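You operate a simulated robot arm through the tools that you are given. There is no shell and no other tool. Be economical: measure what you need, move in short steps, check, and stop when the job is done.

The job below is to be done with a simulated robot arm. You get a single attempt, and the scene is never put back.

Task
Take the pipe from the top of the corner bench and leave it on the shelf of the long bench. Then take the curd on the top of the corner bench and put it away on the top of the slatted table. Then put the yellow pot on the top of the long bench away on the top of the low bench. Then take the green brush and put it on the shelf of the corner bench. Then put the log cheese from the top of the corner bench on the tray there. Then put the round cup from the top of the corner bench on the lower shelf of the narrow rack. The order counts. Set down upright: pipe.

It is judged by the outcome, as a careful person would: the job done as asked, and still so three seconds after it is handed in. It fails if anything else is knocked over, pushed out of place, dropped, spilled or broken.

Robot
A 6-joint arm with a two-finger parallel gripper on a trunk, on a base that drives. Base frame: it is fixed to the floor where the robot stands at the start and does not move with it; the origin is under the middle of the robot, x ahead of it, y to its left, z up; the surface under the hand at the start is at about z = 0.86. Units: m, rad, N and s.
Its first joint turns from -2.897 to 2.897 rad. Places, roughly: curd (10x6x3 cm) [0.6, -0.2, 0.9]; green brush (8x5x7 cm) [1.1, 0.6, 0.9]; log cheese (11x5x5 cm) [1.1, -0.4, 0.9]; lower shelf of the narrow rack [-1.6, -1.4, 0.7]; pipe (5x5x9 cm) [0.8, -0.1, 0.9]; round cup (9x8x7 cm) [1.1, -0.9, 0.9]; shelf of the corner bench [0.9, -0.8, 0.3]; shelf of the long bench [0.9, 1.2, 0.4]; top of the low bench [-1.7, 0.8, 0.8]; top of the slatted table [-3.6, 1.1, 0.9]; tray (23x16x3 cm) [1, -0.2, 0.9]; yellow pot (10x10x6 cm) [0.9, 1.8, 0.9]. Payload 3.43 kg.
The tool frame sits at the grasp point between the pads (the TCP): z along the fingers, y along the line on which they close. The tips reach 0.034 m beyond it. The gripper opens to 0.128 m. The fingers are 0.024 m wide and 0.012 m thick; the gripper's body (0.048 by 0.13 m) begins 0.096 m behind the TCP.
Orientation is that of the tool frame in the base frame, as a unit quaternion [w, x, y, z]. With the fingers straight down and closing along the base's y, the tool's x points along the base's -x, its y along +y and its z along -z.

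Tools
- The arm moves only by the tool move_arm. Its argument "commands" is a list of rows, each an object of numbers (a shift or turn left out is 0, a gripper value left out holds the last): "gripper": the opening, from 0 (shut) to 1 (fully open); "x", "y", "z": the shift along the base's x, y, z in cm; "ax", "ay", "az": the turn, a rotation vector about the base's x, y, z in rad. In form: [{"gripper": .., "x": .., "y": .., "z": .., "ax": .., "ay": .., "az": ..}, ...]. A call has 1 to 8 rows; each row shifts and turns the commanded pose from where the row before left it. A row lasts 0.2 s, in which the tool goes at most 0.05 m and 0.15 rad; a call with a longer step from one row to the next is refused whole, and so is a gripper value outside its range. Where a pose cannot be reached the arm comes as near as it can. A force on the tool above 40 N (or 10 N above the force at the start of the call, whichever is more), or a blocked arm, ends the call early, and 0.2 s more pass. Each finger travels about 0.153 m/s and halts on what it meets, pressing with about 37 N; the grip force reading is that of the motor and also rises with nothing between the fingers. The clock runs only during rows and for 0.2 s after the last one: add rows that do not move to give the fingers time. It gives the time, the measured TCP pose, the force on the tool (base axes), the opening and the grip force at its end, in the units of the frame above (readings bear some noise), with the torque about the TCP (base axes, N m) and any sound that the robot's microphone picked up.
- Cameras (640 x 400 px; columns grow to the right, rows downward): "scene" is now at [0.1722, 0.2086, 1.2105]; the picture's right is [-0.12, -0.99, -0.00], its down [-0.46, 0.06, -0.89] and it looks along [0.88, -0.11, -0.46] (base axes); focal length 247 px, centre (320, 200). "wrist" rides on the gripper at [0.076, -0.011, -0.16] in the tool frame; the picture's right is [0.15, 0.99, 0.00], its down [-0.88, 0.13, -0.46] and it looks along [-0.45, 0.07, 0.89] (tool axes); focal length 234 px, centre (320, 200). There is no depth. A picture from a camera that has moved, and an enlarged one, comes with that camera's place and axes in the base frame and with its lens.
- get_image(camera): a new picture of that camera. No time passes.
- drive_base(legs): drives the robot by 1 to 6 legs, each [ahead, left, turn to the left] in m, m and rad, along the robot's own axes; the way and the turn of a leg run together, so that a leg with both is an arc; at most 1.5 m and 3.142 rad a leg. The arm and the cameras ride along, it lands a little off, and it stops where it bumps. It gives what a move gives.
- head_to(pan, tilt): turns the head with the scene camera to pan (to the left, within 2.496 rad either way) and tilt (down, from -0.506 to 1.204), counted from straight ahead of the robot. It gives what a move gives.
- zoom(camera, box): a new picture of the part [left, top, right, bottom] of that camera's present view, enlarged. No time passes.
- job_done(): hands the job in; it is judged then, once.

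Go step by step. Nothing tells you exact positions but the pictures and the camera data: compare them with the known pose of the tool, close in by small moves and look again before you grip or let go. The budget is 186 turns and 144 pictures, counting those below and the enlarged ones. Unless the task says otherwise, let go and move clear before handing in, and close with one line.

The tools are called after "Call:" as name(argument=value, ...) on one line, values as JSON. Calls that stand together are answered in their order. move_arm: Moves the arm, as the interface text tells. Its arguments: {"type":"object","properties":{"commands":{"type":"array"}},"required":["commands"]} The other tools are called the same way: drive_base (legs) drives the base; head_to (pan, tilt) turns the head that bears the scene camera; get_image (camera) takes a picture; zoom (camera, box) takes an enlarged picture of a part of a camera's view; job_done () hands the job in.

At the start:

```text
time: 0.0
position: [0.7536, -0.228, 1.1429]
tcp_rot: [0.001, 0.0, 1.0, 0.0]
ft_force: [0.6, 0.0, 1.2]
moment: [0.02, -0.01, 0.0]
finger_gap: 0.1283
grasp_force: 0.1
robot x, y, heading: [0.0016, -0.0012, -0.003]
head pan, tilt: [-0.122, 0.476]
```

scene: 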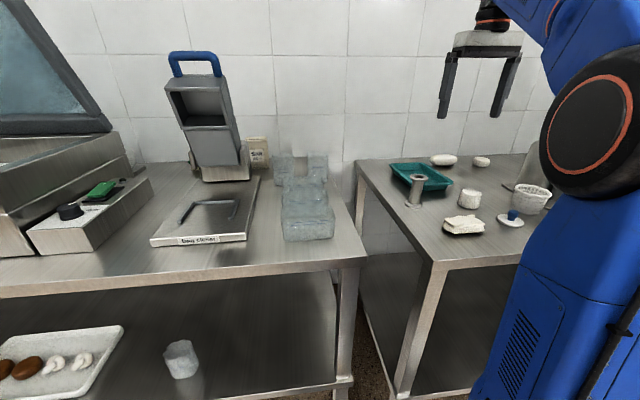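
wrist: 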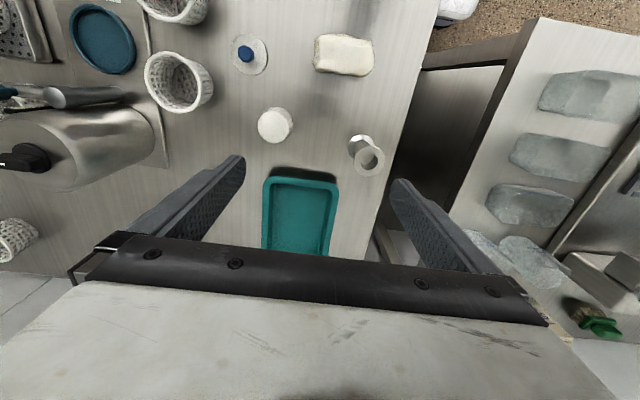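

The pipe stands at about (0.77, -0.145) near the left edge of the corner bench. I'll look more closely at it and at the shelf of the long bench.

Call:
zoom(camera="scene", box=[350, 130, 570, 270])

Call:
head_to(pan=0.6, tilt=0.6)

Call:
get_image(camera="scene")

```text
2.86 times, centred on (460, 200) of scene
camera zoom: at [0.1722, 0.2086, 1.2105], right [-0.12, -0.99, 0.0], down [-0.46, 0.06, -0.89], along [0.88, -0.11, -0.46], focal length 706 px, centre (-80, 200)
```

zoom: 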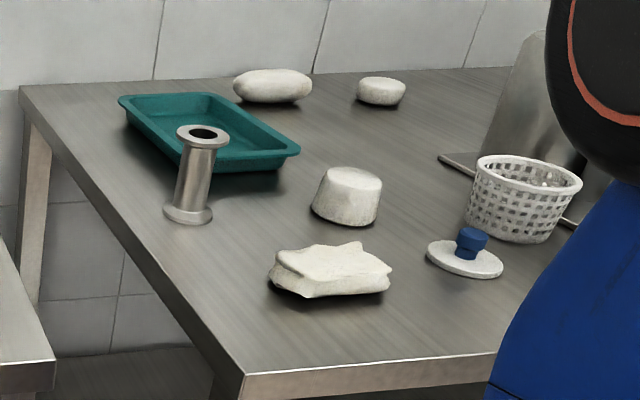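

```text
time: 1.1
position: [0.7545, -0.2279, 1.1431]
tcp_rot: [0.0, -0.001, 1.0, 0.0]
ft_force: [-0.2, -0.3, 0.2]
moment: [-0.02, 0.03, 0.01]
finger_gap: 0.1282
grasp_force: 0.1
robot x, y, heading: [-0.0058, 0.0035, 0.001]
head pan, tilt: [0.6, 0.6]
```

```text
140 pictures are left
camera scene: at [0.1544, 0.2696, 1.1994], right [0.56, -0.83, 0.0], down [-0.47, -0.32, -0.83], along [0.68, 0.47, -0.56], focal length 247 px, centre (320, 200)
```

scene: 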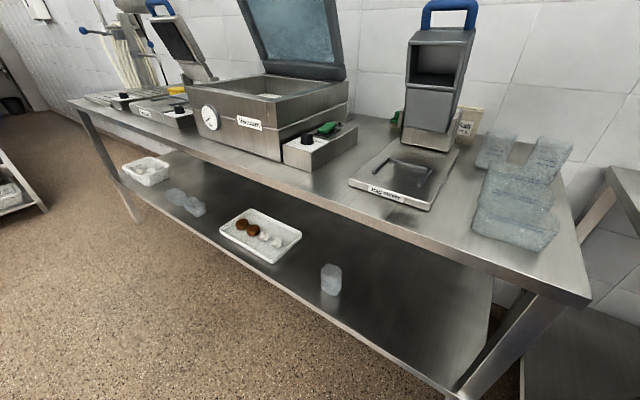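

The bench shelf has free room right of the small cup, at about (0.65, 0.32, 0.4). I'll tilt the tool 0.7 rad forward, so it can reach under the bench top later, and bring it above the pipe.

Call:
move_arm(commands=[{"gripper": 0.65, "y": 1.6, "z": -1, "ay": -0.14}, {"y": 1.6, "z": -1, "ay": -0.14}, {"y": 1.6, "z": -1, "ay": -0.14}, {"y": 1.7, "z": -1, "ay": -0.14}, {"y": 1.7, "z": -1, "ay": -0.14}, {}])

Call:
get_image(camera="wrist")

Call:
head_to(pan=-0.4, tilt=0.5)

Call:
get_image(camera="scene")

```text
time: 2.5
position: [0.7546, -0.1449, 1.0938]
tcp_rot: [0.343, -0.001, 0.939, 0.0]
ft_force: [-0.4, -0.1, 0.1]
moment: [-0.01, -0.01, -0.01]
finger_gap: 0.0831
grasp_force: 0.0
robot x, y, heading: [0.0016, -0.0036, -0.001]
head pan, tilt: [0.6, 0.6]
```

```text
139 pictures are left
camera wrist: at [0.5938, -0.1571, 1.1678], right [-0.11, 0.99, -0.09], down [0.38, 0.13, 0.92], along [0.92, 0.07, -0.39], focal length 234 px, centre (320, 200)
```

wrist: 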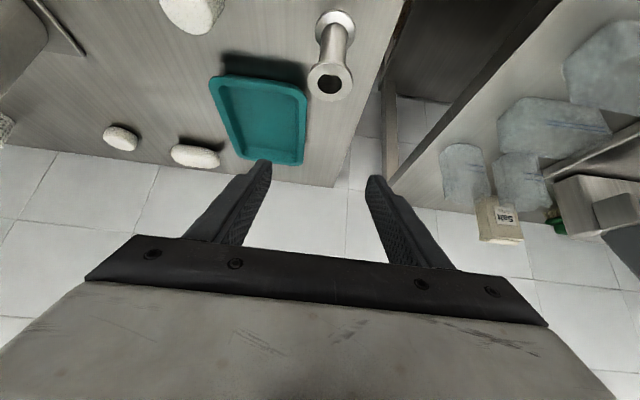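

```text
time: 3.8
position: [0.7551, -0.1452, 1.0938]
tcp_rot: [0.343, 0.0, 0.939, 0.0]
ft_force: [-0.6, 0.4, 0.1]
moment: [0.01, 0.01, 0.02]
finger_gap: 0.0831
grasp_force: 0.1
robot x, y, heading: [-0.001, 0.0001, 0.004]
head pan, tilt: [-0.4, 0.499]
```

```text
138 pictures are left
camera scene: at [0.1652, 0.1844, 1.2084], right [-0.39, -0.92, 0.0], down [-0.44, 0.19, -0.88], along [0.81, -0.34, -0.48], focal length 247 px, centre (320, 200)
```

scene: 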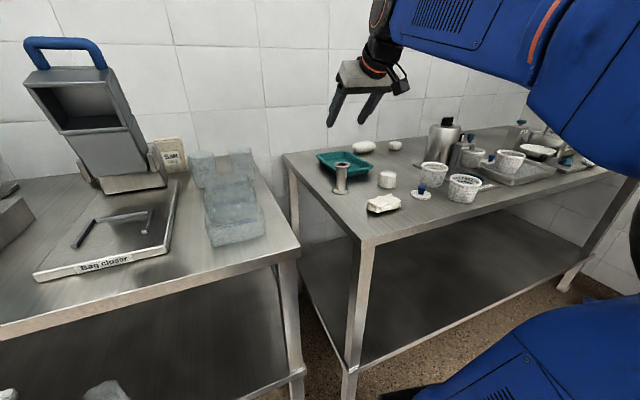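

The pipe's axis is at about (0.771, -0.147). I'll lower the fingers around it and close.

Call:
move_arm(commands=[{"x": 0.8, "y": -0.2, "z": -4.5}, {"x": 0.8, "z": -4.5}, {"z": -4}, {"z": -3}, {"z": -2.5}, {}])

Call:
get_image(camera="wrist")

Call:
zoom(camera="scene", box=[280, 110, 440, 210])

```text
time: 5.2
position: [0.7711, -0.149, 0.9093]
tcp_rot: [0.342, 0.001, 0.94, 0.0]
ft_force: [-0.2, -0.1, 0.2]
moment: [0.03, 0.0, 0.01]
finger_gap: 0.0833
grasp_force: 0.0
robot x, y, heading: [-0.0006, 0.0013, -0.001]
head pan, tilt: [-0.4, 0.499]
```

```text
137 pictures are left
camera wrist: at [0.609, -0.1591, 0.9835], right [-0.11, 0.99, -0.09], down [0.38, 0.13, 0.92], along [0.92, 0.07, -0.39], focal length 234 px, centre (320, 200)
```

wrist: 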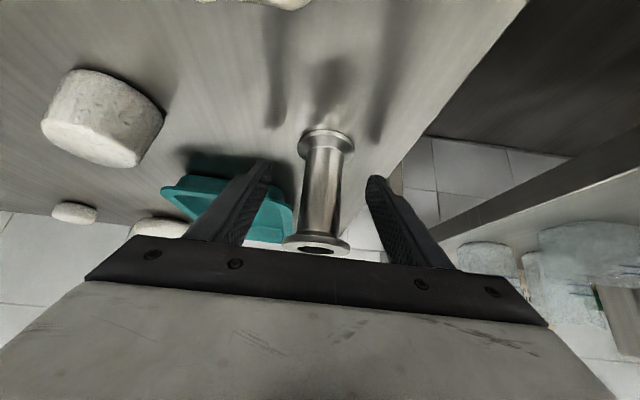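

```text
4.00 times, centred on (360, 160) of scene
camera zoom: at [0.1652, 0.1843, 1.2084], right [-0.39, -0.92, 0.0], down [-0.44, 0.19, -0.88], along [0.81, -0.34, -0.48], focal length 988 px, centre (160, 360)
```

zoom: 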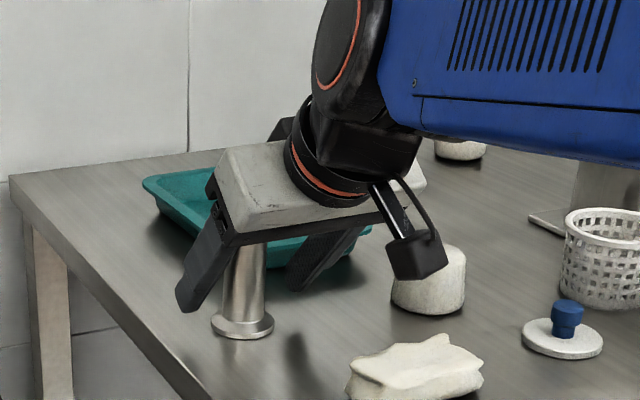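

The pipe stands between the fingers; I'll close on the shaft.

Call:
move_arm(commands=[{"gripper": 0}, {}, {}, {}])

Call:
get_image(camera="wrist")

```text
time: 6.2
position: [0.7694, -0.1485, 0.9096]
tcp_rot: [0.343, 0.0, 0.939, 0.0]
ft_force: [-0.3, 0.8, 1.7]
moment: [0.07, -0.01, 0.05]
finger_gap: 0.0304
grasp_force: 37.1
robot x, y, heading: [-0.0012, 0.0032, -0.001]
head pan, tilt: [-0.4, 0.499]
```

```text
135 pictures are left
camera wrist: at [0.6089, -0.1591, 0.9838], right [-0.11, 0.99, -0.09], down [0.38, 0.13, 0.92], along [0.92, 0.07, -0.39], focal length 234 px, centre (320, 200)
```

wrist: 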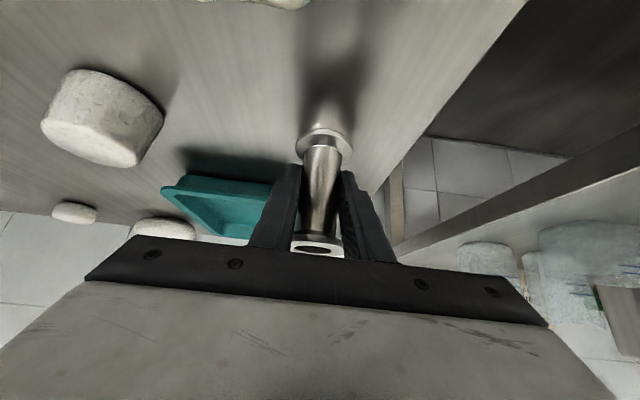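

Held (30 mm shaft, base about 5 cm below the TCP). I'll lift it, then back the base away and shift left to face the long bench.

Call:
move_arm(commands=[{"z": 2}, {"z": 4}, {"z": 4}, {"z": 4}, {"z": 4}, {}])

Call:
drive_base(legs=[[-0.35, 0, 0], [0, 0.46, 0]])

Call:
head_to(pan=0.0, tilt=0.6)

Call:
get_image(camera="scene")

```text
time: 7.5
position: [0.7695, -0.1467, 1.0882]
tcp_rot: [0.343, 0.001, 0.939, 0.0]
ft_force: [-0.7, -0.4, 0.8]
moment: [0.0, 0.0, 0.01]
finger_gap: 0.0002
grasp_force: 33.3
robot x, y, heading: [-0.0034, 0.0023, -0.001]
head pan, tilt: [-0.4, 0.499]
```

```text
time: 12.2
position: [0.4226, 0.307, 1.088]
tcp_rot: [0.343, 0.002, 0.939, 0.0]
ft_force: [0.3, -0.4, 0.3]
moment: [0.01, -0.04, 0.02]
finger_gap: 0.0
grasp_force: 33.4
robot x, y, heading: [-0.3488, 0.456, -0.006]
head pan, tilt: [-0.4, 0.499]
```

```text
time: 13.0
position: [0.421, 0.3075, 1.0884]
tcp_rot: [0.343, 0.001, 0.939, 0.0]
ft_force: [0.3, 0.2, -0.1]
moment: [0.01, -0.02, 0.05]
finger_gap: 0.0
grasp_force: 33.0
robot x, y, heading: [-0.3515, 0.4589, -0.005]
head pan, tilt: [0.0, 0.6]
```

```text
134 pictures are left
camera scene: at [-0.1778, 0.6759, 1.1994], right [0.0, -1.0, 0.0], down [-0.56, 0.0, -0.83], along [0.83, 0.0, -0.56], focal length 247 px, centre (320, 200)
```

scene: 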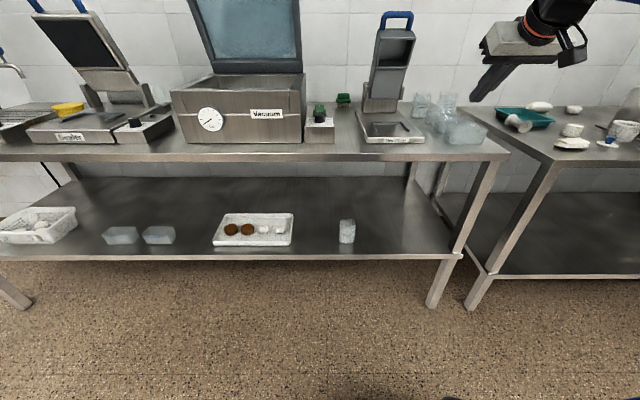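

The gap reads zero: the pipe slipped from the fingers on lifting. I'll look where it lies now.

Call:
head_to(pan=-0.45, tilt=0.45)

Call:
zoom(camera="scene", box=[270, 120, 430, 220])

Call:
get_image(camera="scene")

```text
time: 13.9
position: [0.4212, 0.3068, 1.0892]
tcp_rot: [0.342, 0.001, 0.94, -0.001]
ft_force: [0.4, 0.3, -0.6]
moment: [-0.02, -0.01, 0.01]
finger_gap: 0.0
grasp_force: 33.1
robot x, y, heading: [-0.3484, 0.4569, -0.001]
head pan, tilt: [-0.45, 0.45]
```

```text
4.00 times, centred on (350, 170) of scene
camera zoom: at [-0.1836, 0.6361, 1.2129], right [-0.44, -0.9, 0.0], down [-0.39, 0.19, -0.9], along [0.81, -0.39, -0.44], focal length 988 px, centre (200, 320)
```

zoom: 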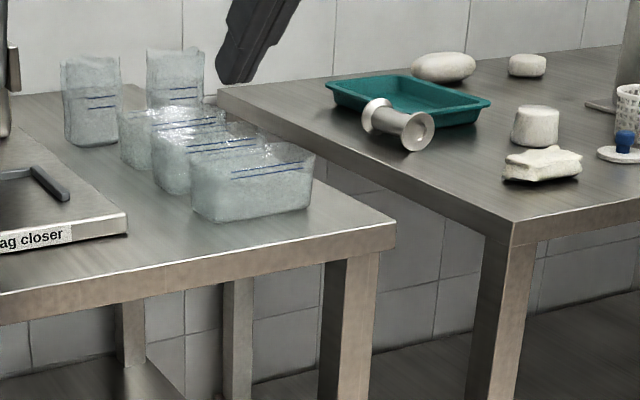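

```text
132 pictures are left
camera scene: at [-0.1836, 0.6361, 1.2129], right [-0.44, -0.9, 0.0], down [-0.39, 0.19, -0.9], along [0.81, -0.39, -0.44], focal length 247 px, centre (320, 200)
```

scene: 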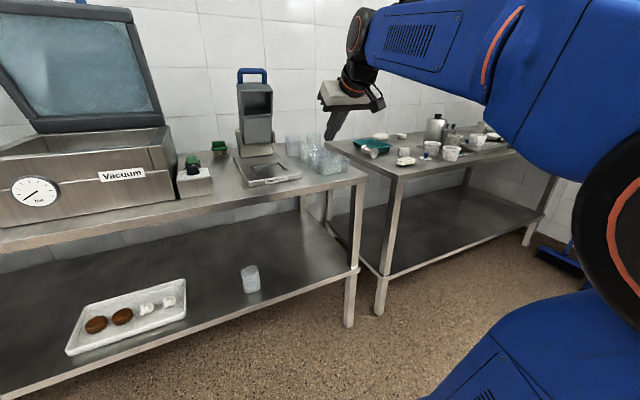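

The pipe lies on its side along x at about (0.78–0.86, -0.13), its far end near the tray. I'll go back, point the tool down and look from above.

Call:
drive_base(legs=[[0, -0.46, 0], [0.35, 0, 0]])

Call:
move_arm(commands=[{"ay": 0.14, "gripper": 1, "z": 2}, {"ay": 0.14, "z": 2}, {"ay": 0.14}, {"ay": 0.14}, {"ay": 0.14}, {}])

Call:
get_image(camera="wrist")

Call:
zoom(camera="scene", box=[270, 120, 430, 220])

```text
time: 18.6
position: [0.7688, -0.1627, 1.0891]
tcp_rot: [0.342, 0.006, 0.94, -0.002]
ft_force: [0.0, 0.0, -0.2]
moment: [0.0, 0.0, 0.03]
finger_gap: 0.0001
grasp_force: 33.1
robot x, y, heading: [0.0012, -0.0062, -0.014]
head pan, tilt: [-0.45, 0.45]
```

```text
time: 20.0
position: [0.7702, -0.1625, 1.1281]
tcp_rot: [-0.001, 0.003, 1.0, -0.003]
ft_force: [-0.1, -0.4, -0.3]
moment: [0.01, -0.01, 0.02]
finger_gap: 0.128
grasp_force: 0.0
robot x, y, heading: [-0.0006, -0.0102, -0.01]
head pan, tilt: [-0.45, 0.45]
```

```text
131 pictures are left
camera wrist: at [0.6941, -0.1716, 1.2898], right [-0.14, 0.99, -0.01], down [0.88, 0.13, 0.45], along [0.45, 0.06, -0.89], focal length 234 px, centre (320, 200)
```

wrist: 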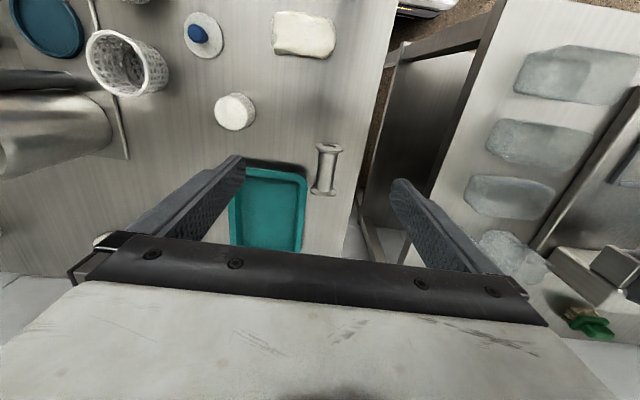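

```text
4.00 times, centred on (350, 170) of scene
camera zoom: at [0.1675, 0.1711, 1.2129], right [-0.44, -0.9, 0.0], down [-0.39, 0.19, -0.9], along [0.81, -0.4, -0.44], focal length 988 px, centre (200, 320)
```

zoom: 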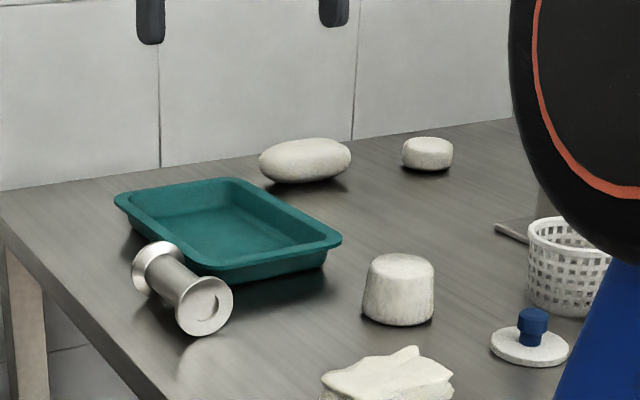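

The pipe lies alongside the tray. I'll zoom in to see the gap between its shaft and the tray rim.

Call:
zoom(camera="wrist", box=[240, 130, 400, 230])

```text
4.00 times, centred on (320, 180) of wrist
camera zoom: at [0.6941, -0.1716, 1.2898], right [-0.14, 0.99, -0.01], down [0.88, 0.13, 0.45], along [0.45, 0.06, -0.89], focal length 937 px, centre (320, 280)
```

zoom: 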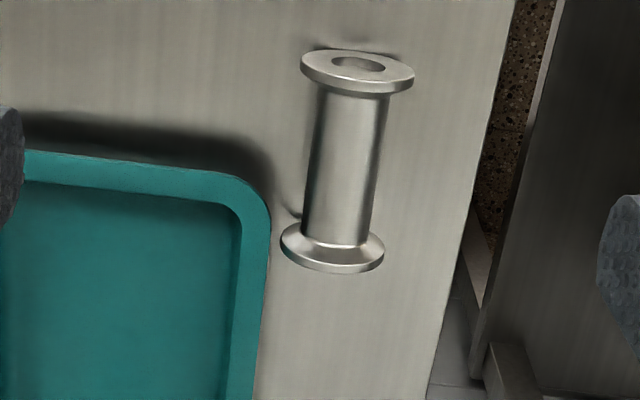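

There is room for both fingers around the shaft near its middle at (0.835, -0.142). I'll lean the tool back 0.3 rad (leaving about 1.27 rad forward once the pipe is upright) and come down over it with a narrower opening.

Call:
move_arm(commands=[{"gripper": 0.42, "x": 3.2, "y": 1.0, "z": -3, "ay": 0.15}, {"x": 3.2, "y": 1.0, "z": -4, "ay": 0.15}, {"z": -4}, {"z": -2}, {}])

Call:
get_image(camera="wrist")

Call:
zoom(camera="scene", box=[270, 120, 430, 220])

```text
refused: row 2 steps farther than a row can; nothing moved
```

```text
128 pictures are left
camera wrist: at [0.6941, -0.1716, 1.2898], right [-0.14, 0.99, -0.01], down [0.88, 0.13, 0.45], along [0.45, 0.06, -0.89], focal length 234 px, centre (320, 200)
```

wrist: 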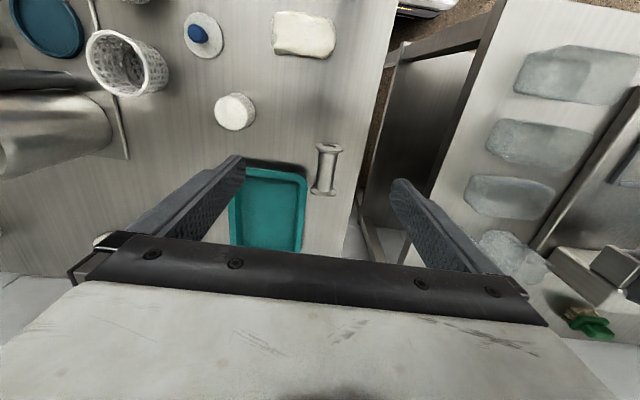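

```text
4.00 times, centred on (350, 170) of scene
camera zoom: at [0.1675, 0.1711, 1.2129], right [-0.44, -0.9, 0.0], down [-0.39, 0.19, -0.9], along [0.81, -0.4, -0.44], focal length 988 px, centre (200, 320)
```

zoom: 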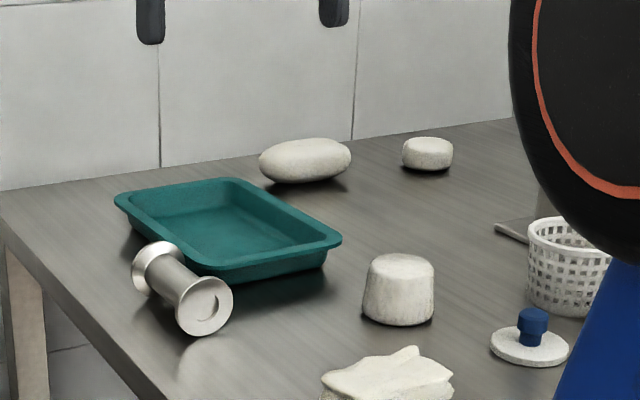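

One row was too long; I'll repeat it with smaller steps.

Call:
move_arm(commands=[{"gripper": 0.42, "x": 3.2, "y": 1.0, "z": -3, "ay": 0.15}, {"x": 3.2, "y": 1.0, "z": -3, "ay": 0.15}, {"z": -4}, {"z": -3}, {}])

Call:
get_image(camera="wrist")

Call:
zoom(camera="scene", box=[270, 120, 430, 220])

```text
time: 21.2
position: [0.823, -0.1417, 0.9614]
tcp_rot: [-0.149, 0.002, 0.989, -0.004]
ft_force: [-0.1, 0.0, -0.4]
moment: [0.0, -0.01, -0.01]
finger_gap: 0.0538
grasp_force: 0.0
out of reach, approached as far as the arm can: row 2
robot x, y, heading: [0.0044, -0.0075, -0.014]
head pan, tilt: [-0.45, 0.45]
```

```text
126 pictures are left
camera wrist: at [0.7985, -0.1515, 1.1379], right [-0.14, 0.99, 0.03], down [0.98, 0.13, 0.17], along [0.17, 0.06, -0.98], focal length 234 px, centre (320, 200)
```

wrist: 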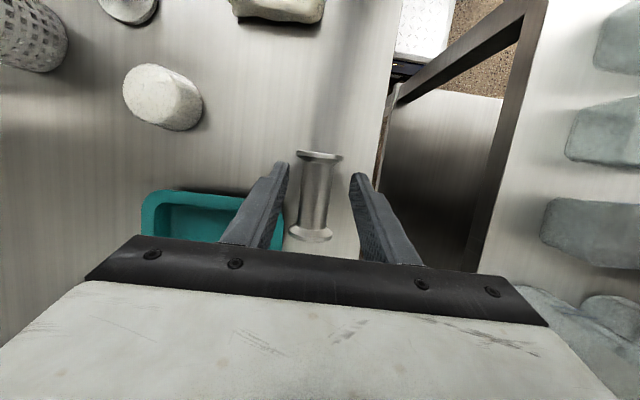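

```text
4.00 times, centred on (350, 170) of scene
camera zoom: at [0.1676, 0.1711, 1.2129], right [-0.44, -0.9, 0.0], down [-0.39, 0.19, -0.9], along [0.81, -0.4, -0.44], focal length 988 px, centre (200, 320)
```

zoom: 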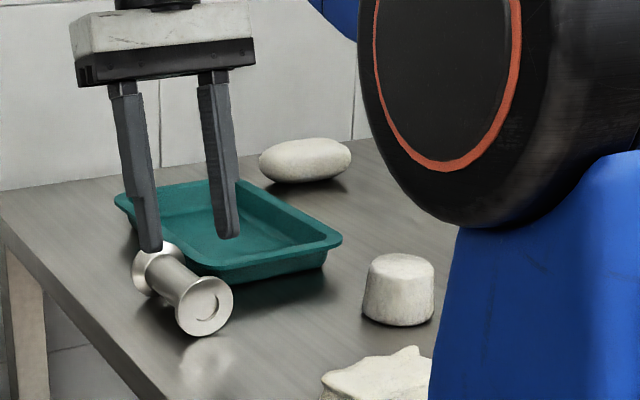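

The arm is at its reach limit. I'll drive the base 6 cm ahead and take the shift back with the arm.

Call:
drive_base(legs=[[0.06, 0, 0]])

Call:
move_arm(commands=[{"x": -2.4}, {"x": -2.5}, {}])

Call:
zoom(camera="wrist", box=[240, 130, 400, 230])

```text
time: 22.2
position: [0.8839, -0.1423, 0.9624]
tcp_rot: [-0.15, 0.003, 0.989, -0.003]
ft_force: [-0.4, -0.9, 0.4]
moment: [0.01, 0.03, -0.03]
finger_gap: 0.0538
grasp_force: 0.0
robot x, y, heading: [0.0619, -0.0055, -0.008]
head pan, tilt: [-0.45, 0.45]
```

```text
time: 23.0
position: [0.8346, -0.1423, 0.9625]
tcp_rot: [-0.15, 0.002, 0.989, -0.004]
ft_force: [-0.4, 0.8, -0.4]
moment: [0.02, 0.04, 0.0]
finger_gap: 0.054
grasp_force: 0.0
robot x, y, heading: [0.0638, -0.0083, -0.01]
head pan, tilt: [-0.45, 0.45]
```

```text
4.00 times, centred on (320, 180) of wrist
camera zoom: at [0.8104, -0.1522, 1.1381], right [-0.14, 0.99, 0.03], down [0.98, 0.13, 0.17], along [0.17, 0.06, -0.98], focal length 937 px, centre (320, 280)
```

zoom: 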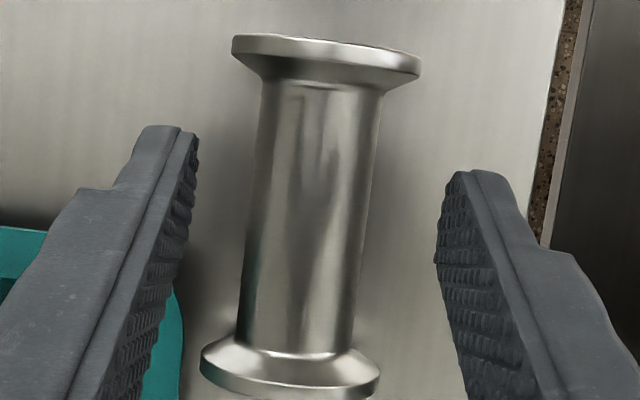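

The pipe's centre is at (0.838, -0.1425), aligned with the fingers. I'll lower to z 0.90.

Call:
move_arm(commands=[{"z": -3}, {"z": -2}, {"z": -1.1}, {}])

Call:
get_image(camera="wrist")

Call:
zoom(camera="scene", box=[270, 120, 430, 220])

```text
time: 24.0
position: [0.8353, -0.1423, 0.9005]
tcp_rot: [-0.15, 0.002, 0.989, -0.004]
ft_force: [-0.2, -1.0, -0.2]
moment: [0.02, -0.01, 0.02]
finger_gap: 0.054
grasp_force: 0.1
robot x, y, heading: [0.0622, -0.0116, -0.005]
head pan, tilt: [-0.45, 0.45]
```

```text
123 pictures are left
camera wrist: at [0.8109, -0.1522, 1.0768], right [-0.14, 0.99, 0.03], down [0.98, 0.13, 0.17], along [0.17, 0.06, -0.98], focal length 234 px, centre (320, 200)
```

wrist: 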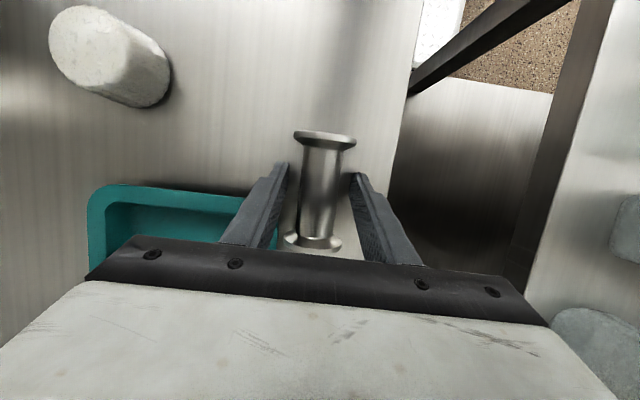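

```text
4.00 times, centred on (350, 170) of scene
camera zoom: at [0.2283, 0.1706, 1.2129], right [-0.44, -0.9, 0.0], down [-0.39, 0.19, -0.9], along [0.81, -0.4, -0.44], focal length 988 px, centre (200, 320)
```

zoom: 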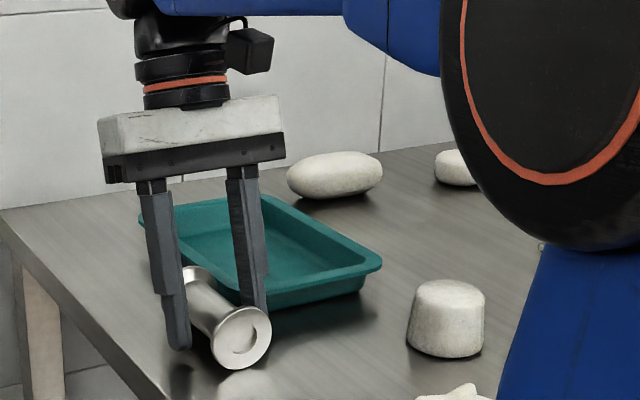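

The fingers straddle the shaft. I'll close, wait, and lift a little while checking the gap.

Call:
move_arm(commands=[{"gripper": 0}, {}, {}, {"z": 0.5}, {"z": 1}, {"z": 1.5}, {}])

Call:
get_image(camera="wrist")

Call:
zoom(camera="scene", box=[270, 120, 430, 220])

```text
time: 25.6
position: [0.8358, -0.142, 0.9306]
tcp_rot: [-0.15, 0.003, 0.989, -0.003]
ft_force: [0.0, 0.8, -1.3]
moment: [0.02, 0.02, -0.01]
finger_gap: 0.0303
grasp_force: 37.1
robot x, y, heading: [0.0604, -0.0038, -0.011]
head pan, tilt: [-0.45, 0.45]
```

```text
121 pictures are left
camera wrist: at [0.8111, -0.1516, 1.1071], right [-0.14, 0.99, 0.03], down [0.98, 0.13, 0.17], along [0.17, 0.06, -0.98], focal length 234 px, centre (320, 200)
```

wrist: 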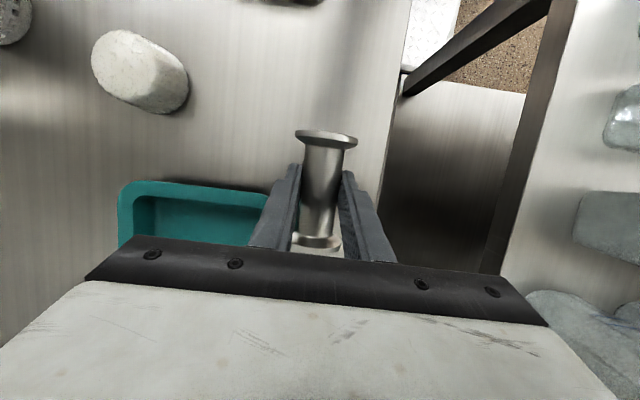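

```text
4.00 times, centred on (350, 170) of scene
camera zoom: at [0.2284, 0.1706, 1.2129], right [-0.44, -0.9, 0.0], down [-0.39, 0.19, -0.9], along [0.81, -0.4, -0.44], focal length 988 px, centre (200, 320)
```

zoom: 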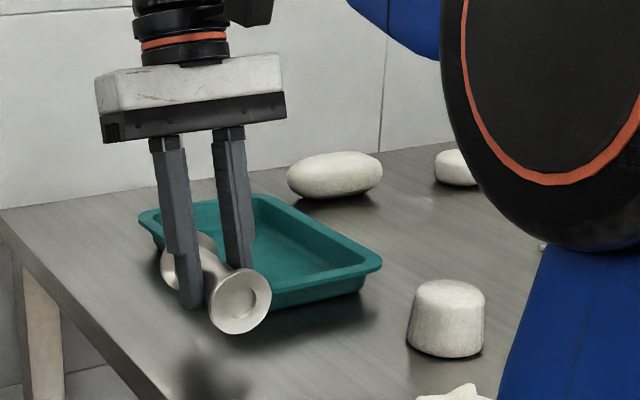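

It holds now. I'll lift gently and check again.

Call:
move_arm(commands=[{"z": 1.5}, {"z": 2}, {"z": 2}, {"z": 2}, {"z": 2}, {"z": 2}, {"z": 2}, {}])

Call:
zoom(camera="wrist", box=[240, 110, 400, 280])

```text
time: 27.4
position: [0.8337, -0.1425, 1.0413]
tcp_rot: [-0.146, 0.003, 0.989, -0.005]
ft_force: [0.5, -0.9, -1.7]
moment: [0.02, -0.03, -0.01]
finger_gap: 0.0303
grasp_force: 37.6
out of reach, approached as far as the arm can: row 6, 7
robot x, y, heading: [0.0651, -0.0102, -0.009]
head pan, tilt: [-0.45, 0.45]
```

```text
2.35 times, centred on (320, 195) of wrist
camera zoom: at [0.8075, -0.1523, 1.2167], right [-0.14, 0.99, 0.03], down [0.98, 0.13, 0.18], along [0.17, 0.06, -0.98], focal length 551 px, centre (320, 212)
```

zoom: 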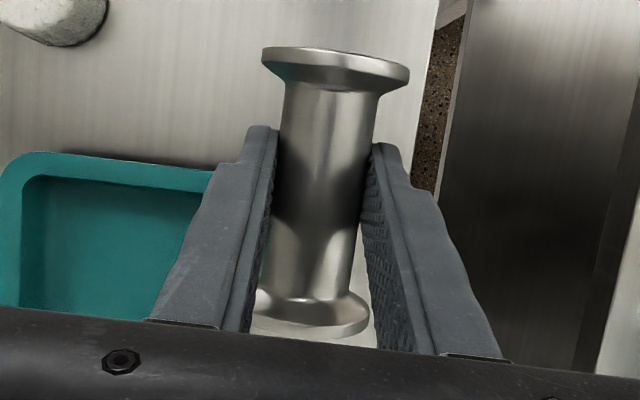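

Still held. I'll back off and slide left in front of the long bench, then check the grip.

Call:
drive_base(legs=[[-0.4, 0, 0], [0, 0.46, 0]])

Call:
move_arm(commands=[{"x": -2}, {"x": -2, "ay": -0.1}, {"x": -2, "ay": -0.12}, {"x": -2, "ay": -0.12}, {"x": -2, "ay": -0.12}, {"ay": -0.12}, {"ay": -0.12}, {"ay": -0.1}])

Call:
get_image(camera="wrist")

```text
time: 32.2
position: [0.4365, 0.3183, 1.04]
tcp_rot: [-0.147, 0.004, 0.989, -0.005]
ft_force: [0.8, -1.1, -2.2]
moment: [0.01, 0.03, 0.01]
finger_gap: 0.0307
grasp_force: 37.0
robot x, y, heading: [-0.3324, 0.4581, -0.008]
head pan, tilt: [-0.45, 0.45]
```

```text
time: 34.0
position: [0.3361, 0.3175, 1.04]
tcp_rot: [0.251, 0.005, 0.968, -0.003]
ft_force: [0.0, 0.4, -2.3]
moment: [0.01, 0.04, 0.01]
finger_gap: 0.0304
grasp_force: 36.9
robot x, y, heading: [-0.3329, 0.4557, -0.013]
head pan, tilt: [-0.45, 0.45]
```

```text
118 pictures are left
camera wrist: at [0.1932, 0.3089, 1.1446], right [-0.12, 0.99, -0.07], down [0.55, 0.13, 0.83], along [0.83, 0.06, -0.56], focal length 234 px, centre (320, 200)
```

wrist: 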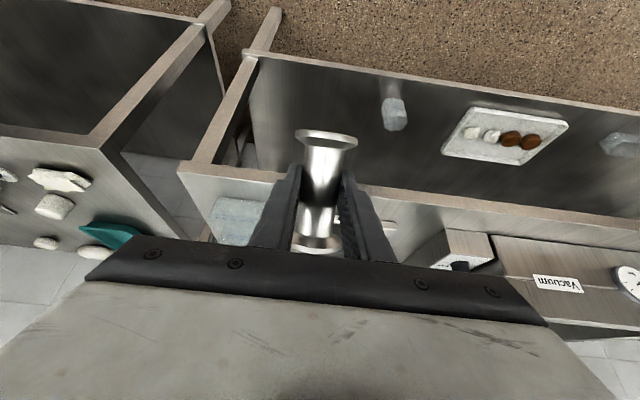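

Still held. I'll finish uprighting the pipe (0.765 rad more) while lowering in front of the bench.

Call:
move_arm(commands=[{"ay": -0.12, "z": -2}, {"ay": -0.13, "z": -3}, {"ay": -0.13, "z": -3}, {"ay": -0.13, "z": -3}, {"ay": -0.13, "z": -3}, {"ay": -0.125, "z": -3}, {"z": -3}, {}])

Call:
head_to(pan=-0.3, tilt=0.6)

Call:
get_image(camera="scene")

Call:
get_image(camera="wrist")

```text
time: 35.8
position: [0.3505, 0.314, 0.8761]
tcp_rot: [0.593, 0.006, 0.805, -0.001]
ft_force: [-0.4, 0.5, -2.2]
moment: [0.01, 0.0, -0.03]
finger_gap: 0.0304
grasp_force: 36.9
out of reach, approached as far as the arm can: row 6, 7
robot x, y, heading: [-0.3376, 0.4547, -0.01]
head pan, tilt: [-0.45, 0.45]
```

```text
time: 36.5
position: [0.3492, 0.3145, 0.8767]
tcp_rot: [0.593, 0.005, 0.805, 0.0]
ft_force: [0.5, -0.2, -1.7]
moment: [0.0, 0.07, 0.0]
finger_gap: 0.0303
grasp_force: 36.9
robot x, y, heading: [-0.3329, 0.4548, -0.013]
head pan, tilt: [-0.3, 0.6]
```

```text
117 pictures are left
camera scene: at [-0.1662, 0.6468, 1.1994], right [-0.31, -0.95, 0.0], down [-0.54, 0.17, -0.83], along [0.79, -0.25, -0.56], focal length 247 px, centre (320, 200)
```

scene: 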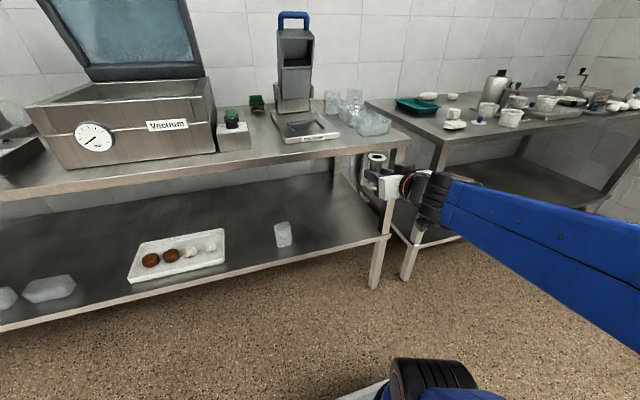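

```text
116 pictures are left
camera wrist: at [0.1745, 0.305, 0.853], right [-0.03, 0.99, -0.13], down [-0.17, 0.13, 0.98], along [0.98, 0.06, 0.17], focal length 234 px, centre (320, 200)
```

wrist: 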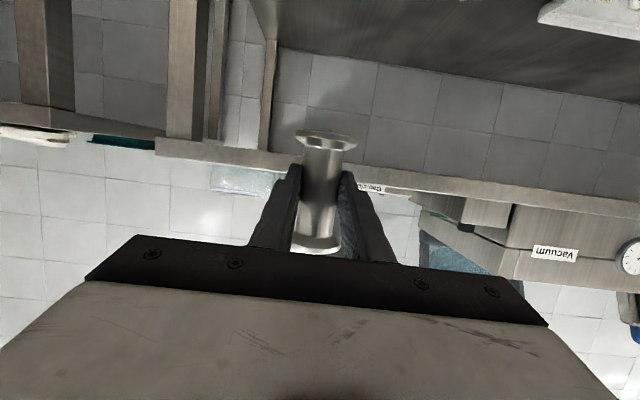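

The pipe is upright but the arm is limited this close in. I'll extend forward while staying outside the bench edge (x≈0.55) and try lowering more.

Call:
move_arm(commands=[{"x": 3}, {"x": 3}, {"x": 2, "z": -2}, {"z": -3}, {"z": -3}, {"z": -3}, {"z": -3}, {}])

Call:
get_image(camera="scene")

```text
time: 38.3
position: [0.4722, 0.302, 0.7782]
tcp_rot: [0.594, 0.006, 0.805, -0.001]
ft_force: [0.3, 0.1, -1.7]
moment: [0.02, 0.04, 0.03]
finger_gap: 0.0306
grasp_force: 36.8
out of reach, approached as far as the arm can: row 5, 6, 7
robot x, y, heading: [-0.3343, 0.4557, -0.011]
head pan, tilt: [-0.3, 0.6]
```

```text
115 pictures are left
camera scene: at [-0.1662, 0.6468, 1.1993], right [-0.31, -0.95, 0.0], down [-0.54, 0.17, -0.82], along [0.79, -0.25, -0.57], focal length 247 px, centre (320, 200)
```

scene: 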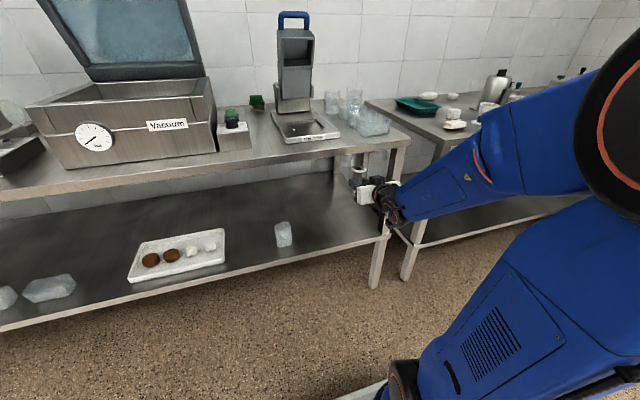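

Lower poses push the arm outward, so this tool pitch wants the arm extended. I'll back the base up 0.25 m and extend while lowering.

Call:
drive_base(legs=[[-0.25, 0.03, 0]])

Call:
move_arm(commands=[{"x": 4}, {"x": 4}, {"x": 4}, {"x": 4}, {"z": -4}, {"z": -4}, {"z": -4}, {}])

```text
time: 40.1
position: [0.2232, 0.3343, 0.7783]
tcp_rot: [0.593, 0.006, 0.805, 0.0]
ft_force: [0.0, 0.2, -1.5]
moment: [-0.02, 0.01, 0.01]
finger_gap: 0.0304
grasp_force: 37.0
robot x, y, heading: [-0.5808, 0.489, -0.014]
head pan, tilt: [-0.3, 0.6]
```

```text
time: 41.9
position: [0.3818, 0.3241, 0.6673]
tcp_rot: [0.593, 0.003, 0.805, 0.004]
ft_force: [-0.6, -0.9, -2.2]
moment: [0.0, -0.01, -0.04]
finger_gap: 0.0302
grasp_force: 36.9
out of reach, approached as far as the arm can: row 7
robot x, y, heading: [-0.5827, 0.4885, -0.009]
head pan, tilt: [-0.3, 0.6]
```

At this pitch the arm bottoms out near z 0.66. I'll test, with the pipe held, whether a 0.7 rad tilt can get down to z≈0.45; if so I'll regrasp the upright pipe at that tilt.

Call:
move_arm(commands=[{"ay": 0.14, "x": -1}, {"ay": 0.14, "x": -1}, {"ay": 0.14, "x": -1}, {"ay": 0.14, "x": -1}, {"z": -4}, {"z": -4}, {"z": -4}, {"z": -4}])

Call:
move_arm(commands=[{"z": -4}, {}])

Call:
get_image(camera="scene")

```text
time: 43.7
position: [0.3473, 0.328, 0.5071]
tcp_rot: [0.39, 0.001, 0.921, 0.008]
ft_force: [-0.7, 0.5, -1.6]
moment: [-0.01, 0.04, 0.0]
finger_gap: 0.0302
grasp_force: 37.2
out of reach, approached as far as the arm can: row 4
robot x, y, heading: [-0.5833, 0.4898, -0.009]
head pan, tilt: [-0.3, 0.6]
```

```text
time: 44.3
position: [0.3467, 0.3285, 0.4669]
tcp_rot: [0.388, 0.002, 0.921, 0.009]
ft_force: [0.7, 0.3, -1.8]
moment: [0.0, 0.04, -0.02]
finger_gap: 0.0305
grasp_force: 37.1
robot x, y, heading: [-0.5828, 0.4879, -0.012]
head pan, tilt: [-0.3, 0.6]
```

```text
114 pictures are left
camera scene: at [-0.4147, 0.6798, 1.1993], right [-0.31, -0.95, 0.0], down [-0.54, 0.17, -0.82], along [0.79, -0.25, -0.57], focal length 247 px, centre (320, 200)
```

scene: 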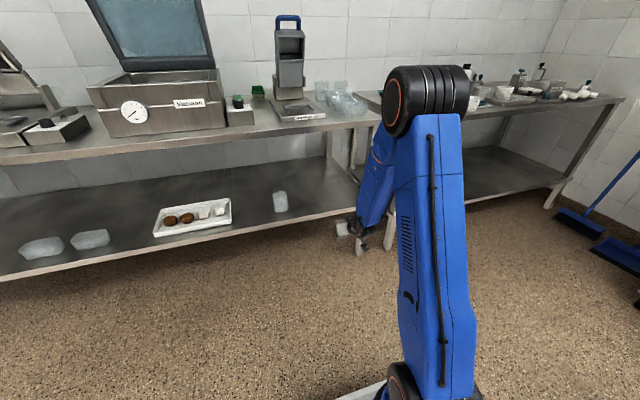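

A tilt of about 0.8 rad reaches the shelf level. So I'll set the pipe upright at a free spot on the corner bench, about (0.65, -0.108), regrasp at 0.8 rad, and bring it back. First raise.

Call:
move_arm(commands=[{"z": 2}, {"z": 4}, {"z": 4}, {"z": 4}, {"z": 4}, {"z": 4}, {"z": 4}, {"z": 4}])

Call:
move_arm(commands=[{"z": 4}, {"z": 4}, {"z": 4}, {"z": 4}, {"z": 4}, {"x": -3}, {"x": -3}, {"x": -3}])

Call:
move_arm(commands=[{"x": -3, "ay": -0.1}, {"x": -3, "ay": -0.1}, {"ay": -0.1}, {"ay": -0.1}, {"ay": -0.075}, {}])

```text
time: 46.1
position: [0.3473, 0.3282, 0.7679]
tcp_rot: [0.388, 0.001, 0.921, 0.009]
ft_force: [-0.2, -0.2, -1.4]
moment: [0.0, 0.02, 0.03]
finger_gap: 0.0301
grasp_force: 36.6
robot x, y, heading: [-0.5823, 0.4909, -0.012]
head pan, tilt: [-0.3, 0.6]
```

```text
time: 47.9
position: [0.2572, 0.3299, 0.9671]
tcp_rot: [0.388, 0.0, 0.922, 0.01]
ft_force: [0.1, -0.7, -2.3]
moment: [-0.01, 0.04, 0.02]
finger_gap: 0.03
grasp_force: 37.1
robot x, y, heading: [-0.582, 0.4917, -0.009]
head pan, tilt: [-0.3, 0.6]
```

```text
time: 49.3
position: [0.1969, 0.3295, 0.9667]
tcp_rot: [0.595, 0.0, 0.804, 0.008]
ft_force: [-0.1, 0.3, -2.1]
moment: [-0.01, 0.06, -0.01]
finger_gap: 0.0304
grasp_force: 37.2
robot x, y, heading: [-0.5811, 0.4852, -0.011]
head pan, tilt: [-0.3, 0.6]
```

Call:
move_arm(commands=[{"z": 2}, {"z": 2}, {}])

Call:
drive_base(legs=[[0, -0.435, 0.01], [0.42, 0, 0]])

Call:
get_image(camera="wrist")

Call:
head_to(pan=-0.5, tilt=0.55)

Call:
get_image(camera="scene")

```text
time: 50.1
position: [0.1961, 0.3306, 1.0069]
tcp_rot: [0.594, -0.002, 0.804, 0.01]
ft_force: [-0.5, -0.4, -1.7]
moment: [0.01, 0.01, 0.02]
finger_gap: 0.0303
grasp_force: 37.3
robot x, y, heading: [-0.584, 0.4876, -0.021]
head pan, tilt: [-0.3, 0.6]
```

```text
time: 55.0
position: [0.6208, -0.095, 1.0071]
tcp_rot: [0.594, -0.007, 0.804, 0.013]
ft_force: [0.0, 0.7, -1.5]
moment: [0.02, 0.02, 0.01]
finger_gap: 0.0305
grasp_force: 37.1
robot x, y, heading: [-0.1629, 0.0519, 0.009]
head pan, tilt: [-0.3, 0.6]
```

```text
113 pictures are left
camera wrist: at [0.4461, -0.1109, 0.9827], right [-0.07, 0.99, -0.13], down [-0.18, 0.11, 0.98], along [0.98, 0.09, 0.17], focal length 234 px, centre (320, 200)
```

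wrist: 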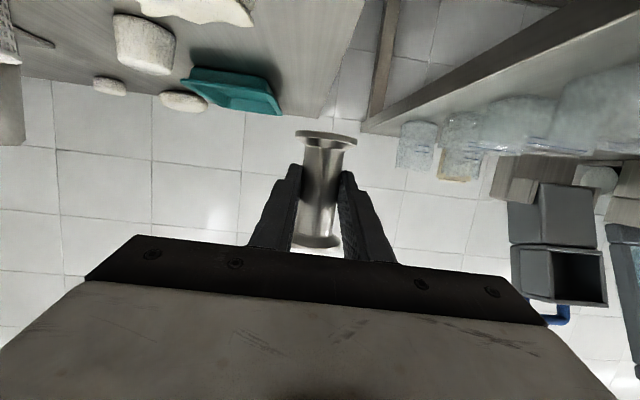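

```text
time: 55.7
position: [0.6202, -0.0957, 1.0071]
tcp_rot: [0.595, -0.007, 0.803, 0.013]
ft_force: [0.3, -0.5, -1.7]
moment: [0.02, 0.03, 0.0]
finger_gap: 0.0304
grasp_force: 36.4
robot x, y, heading: [-0.163, 0.0542, 0.003]
head pan, tilt: [-0.499, 0.55]
```

```text
112 pictures are left
camera scene: at [-0.0024, 0.2291, 1.2038], right [-0.47, -0.88, 0.0], down [-0.46, 0.25, -0.85], along [0.75, -0.4, -0.52], focal length 247 px, centre (320, 200)
```

scene: 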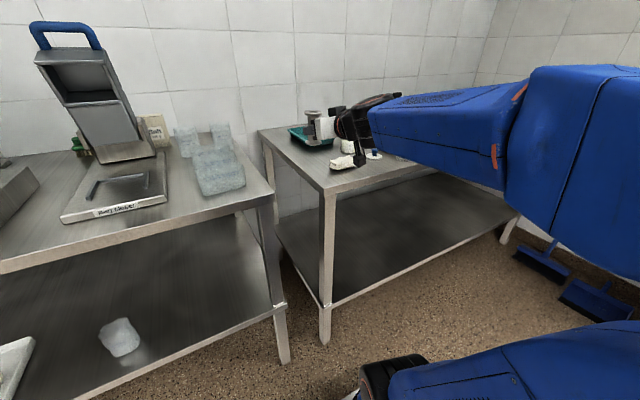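

I'll set the pipe down near the bench's front left, pipe at about (0.575, -0.125), clear of the curd. First align above.

Call:
move_arm(commands=[{"x": -2, "y": -1}, {"x": -2, "y": -1}, {"x": -2, "y": -0.9}, {"z": -3}, {"z": -3}, {"z": -2}, {}])

Call:
zoom(camera="scene", box=[270, 90, 430, 190])

Call:
get_image(camera="wrist")

```text
time: 57.3
position: [0.5611, -0.1242, 0.927]
tcp_rot: [0.595, -0.006, 0.804, 0.013]
ft_force: [0.5, 0.0, -1.1]
moment: [0.02, 0.01, 0.01]
finger_gap: 0.03
grasp_force: 37.1
robot x, y, heading: [-0.1631, 0.0491, 0.002]
head pan, tilt: [-0.499, 0.55]
```

```text
4.00 times, centred on (350, 140) of scene
camera zoom: at [-0.0024, 0.2291, 1.2039], right [-0.48, -0.88, 0.0], down [-0.46, 0.25, -0.85], along [0.75, -0.41, -0.52], focal length 988 px, centre (200, 440)
```

zoom: 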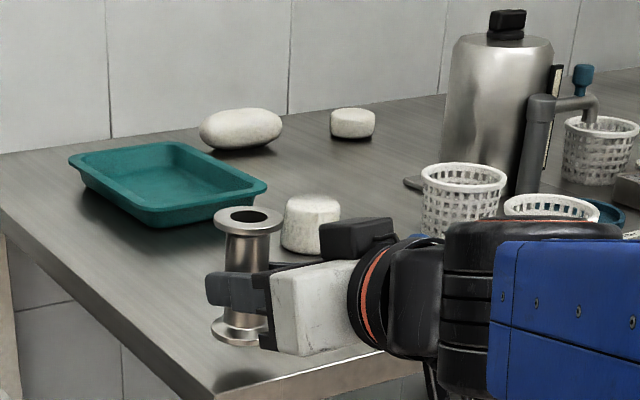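

```text
110 pictures are left
camera wrist: at [0.3864, -0.14, 0.9026], right [-0.07, 0.99, -0.13], down [-0.18, 0.11, 0.98], along [0.98, 0.09, 0.17], focal length 234 px, centre (320, 200)
```

wrist: 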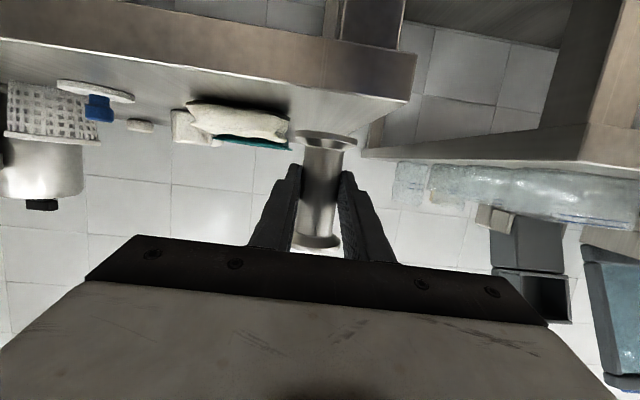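

The pipe hangs upright over a free spot. I'll lower in small steps until it touches.

Call:
move_arm(commands=[{"z": -1}, {"z": -0.7}, {"z": -0.4}, {}])

Call:
zoom(camera="scene", box=[290, 130, 370, 190])

```text
time: 58.3
position: [0.5605, -0.1235, 0.9067]
tcp_rot: [0.595, -0.007, 0.804, 0.014]
ft_force: [-1.3, -0.1, -1.6]
moment: [-0.05, 0.02, -0.02]
finger_gap: 0.0303
grasp_force: 37.0
robot x, y, heading: [-0.1619, 0.0545, 0.004]
head pan, tilt: [-0.499, 0.55]
```

```text
6.67 times, centred on (330, 160) of scene
camera zoom: at [-0.0024, 0.2291, 1.2039], right [-0.48, -0.88, 0.0], down [-0.46, 0.25, -0.85], along [0.75, -0.41, -0.52], focal length 1647 px, centre (253, 467)
```

zoom: 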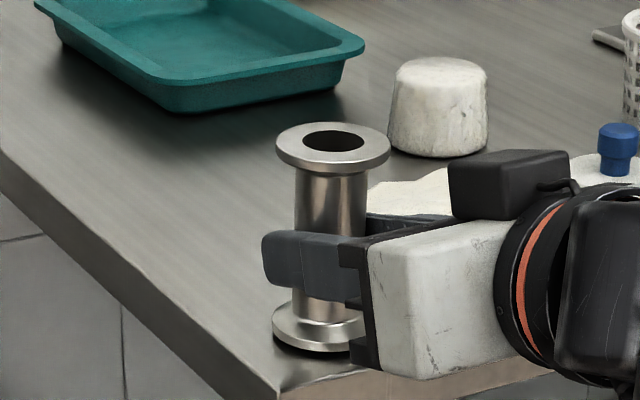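

Call:
move_arm(commands=[{"z": -0.2}, {"z": -0.2}, {}])

```text
time: 59.1
position: [0.5609, -0.1242, 0.9051]
tcp_rot: [0.596, -0.008, 0.803, 0.013]
ft_force: [4.1, 1.6, 23.2]
moment: [-0.43, -0.31, 0.0]
finger_gap: 0.0304
grasp_force: 36.6
robot x, y, heading: [-0.1612, 0.0522, 0.007]
head pan, tilt: [-0.499, 0.55]
```

Contact at z≈0.905. I'll ease off slightly and open just enough, then back out along the tool axis.

Call:
move_arm(commands=[{"z": 0.2}, {"gripper": 0.36}, {}, {}])

Call:
zoom(camera="scene", box=[290, 130, 370, 190])

```text
time: 60.1
position: [0.5601, -0.1233, 0.9041]
tcp_rot: [0.595, -0.007, 0.804, 0.014]
ft_force: [-0.6, 0.3, 0.2]
moment: [0.02, -0.03, 0.01]
finger_gap: 0.0463
grasp_force: 0.1
robot x, y, heading: [-0.1585, 0.0545, 0.003]
head pan, tilt: [-0.499, 0.55]
```

```text
6.67 times, centred on (330, 160) of scene
camera zoom: at [-0.0025, 0.2291, 1.2039], right [-0.48, -0.88, 0.0], down [-0.46, 0.25, -0.85], along [0.75, -0.41, -0.52], focal length 1647 px, centre (253, 467)
```

zoom: 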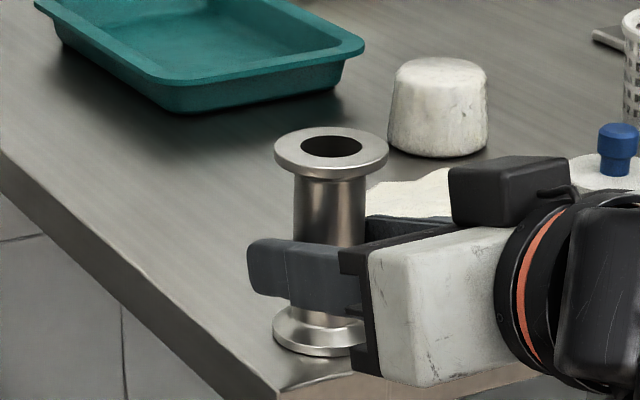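

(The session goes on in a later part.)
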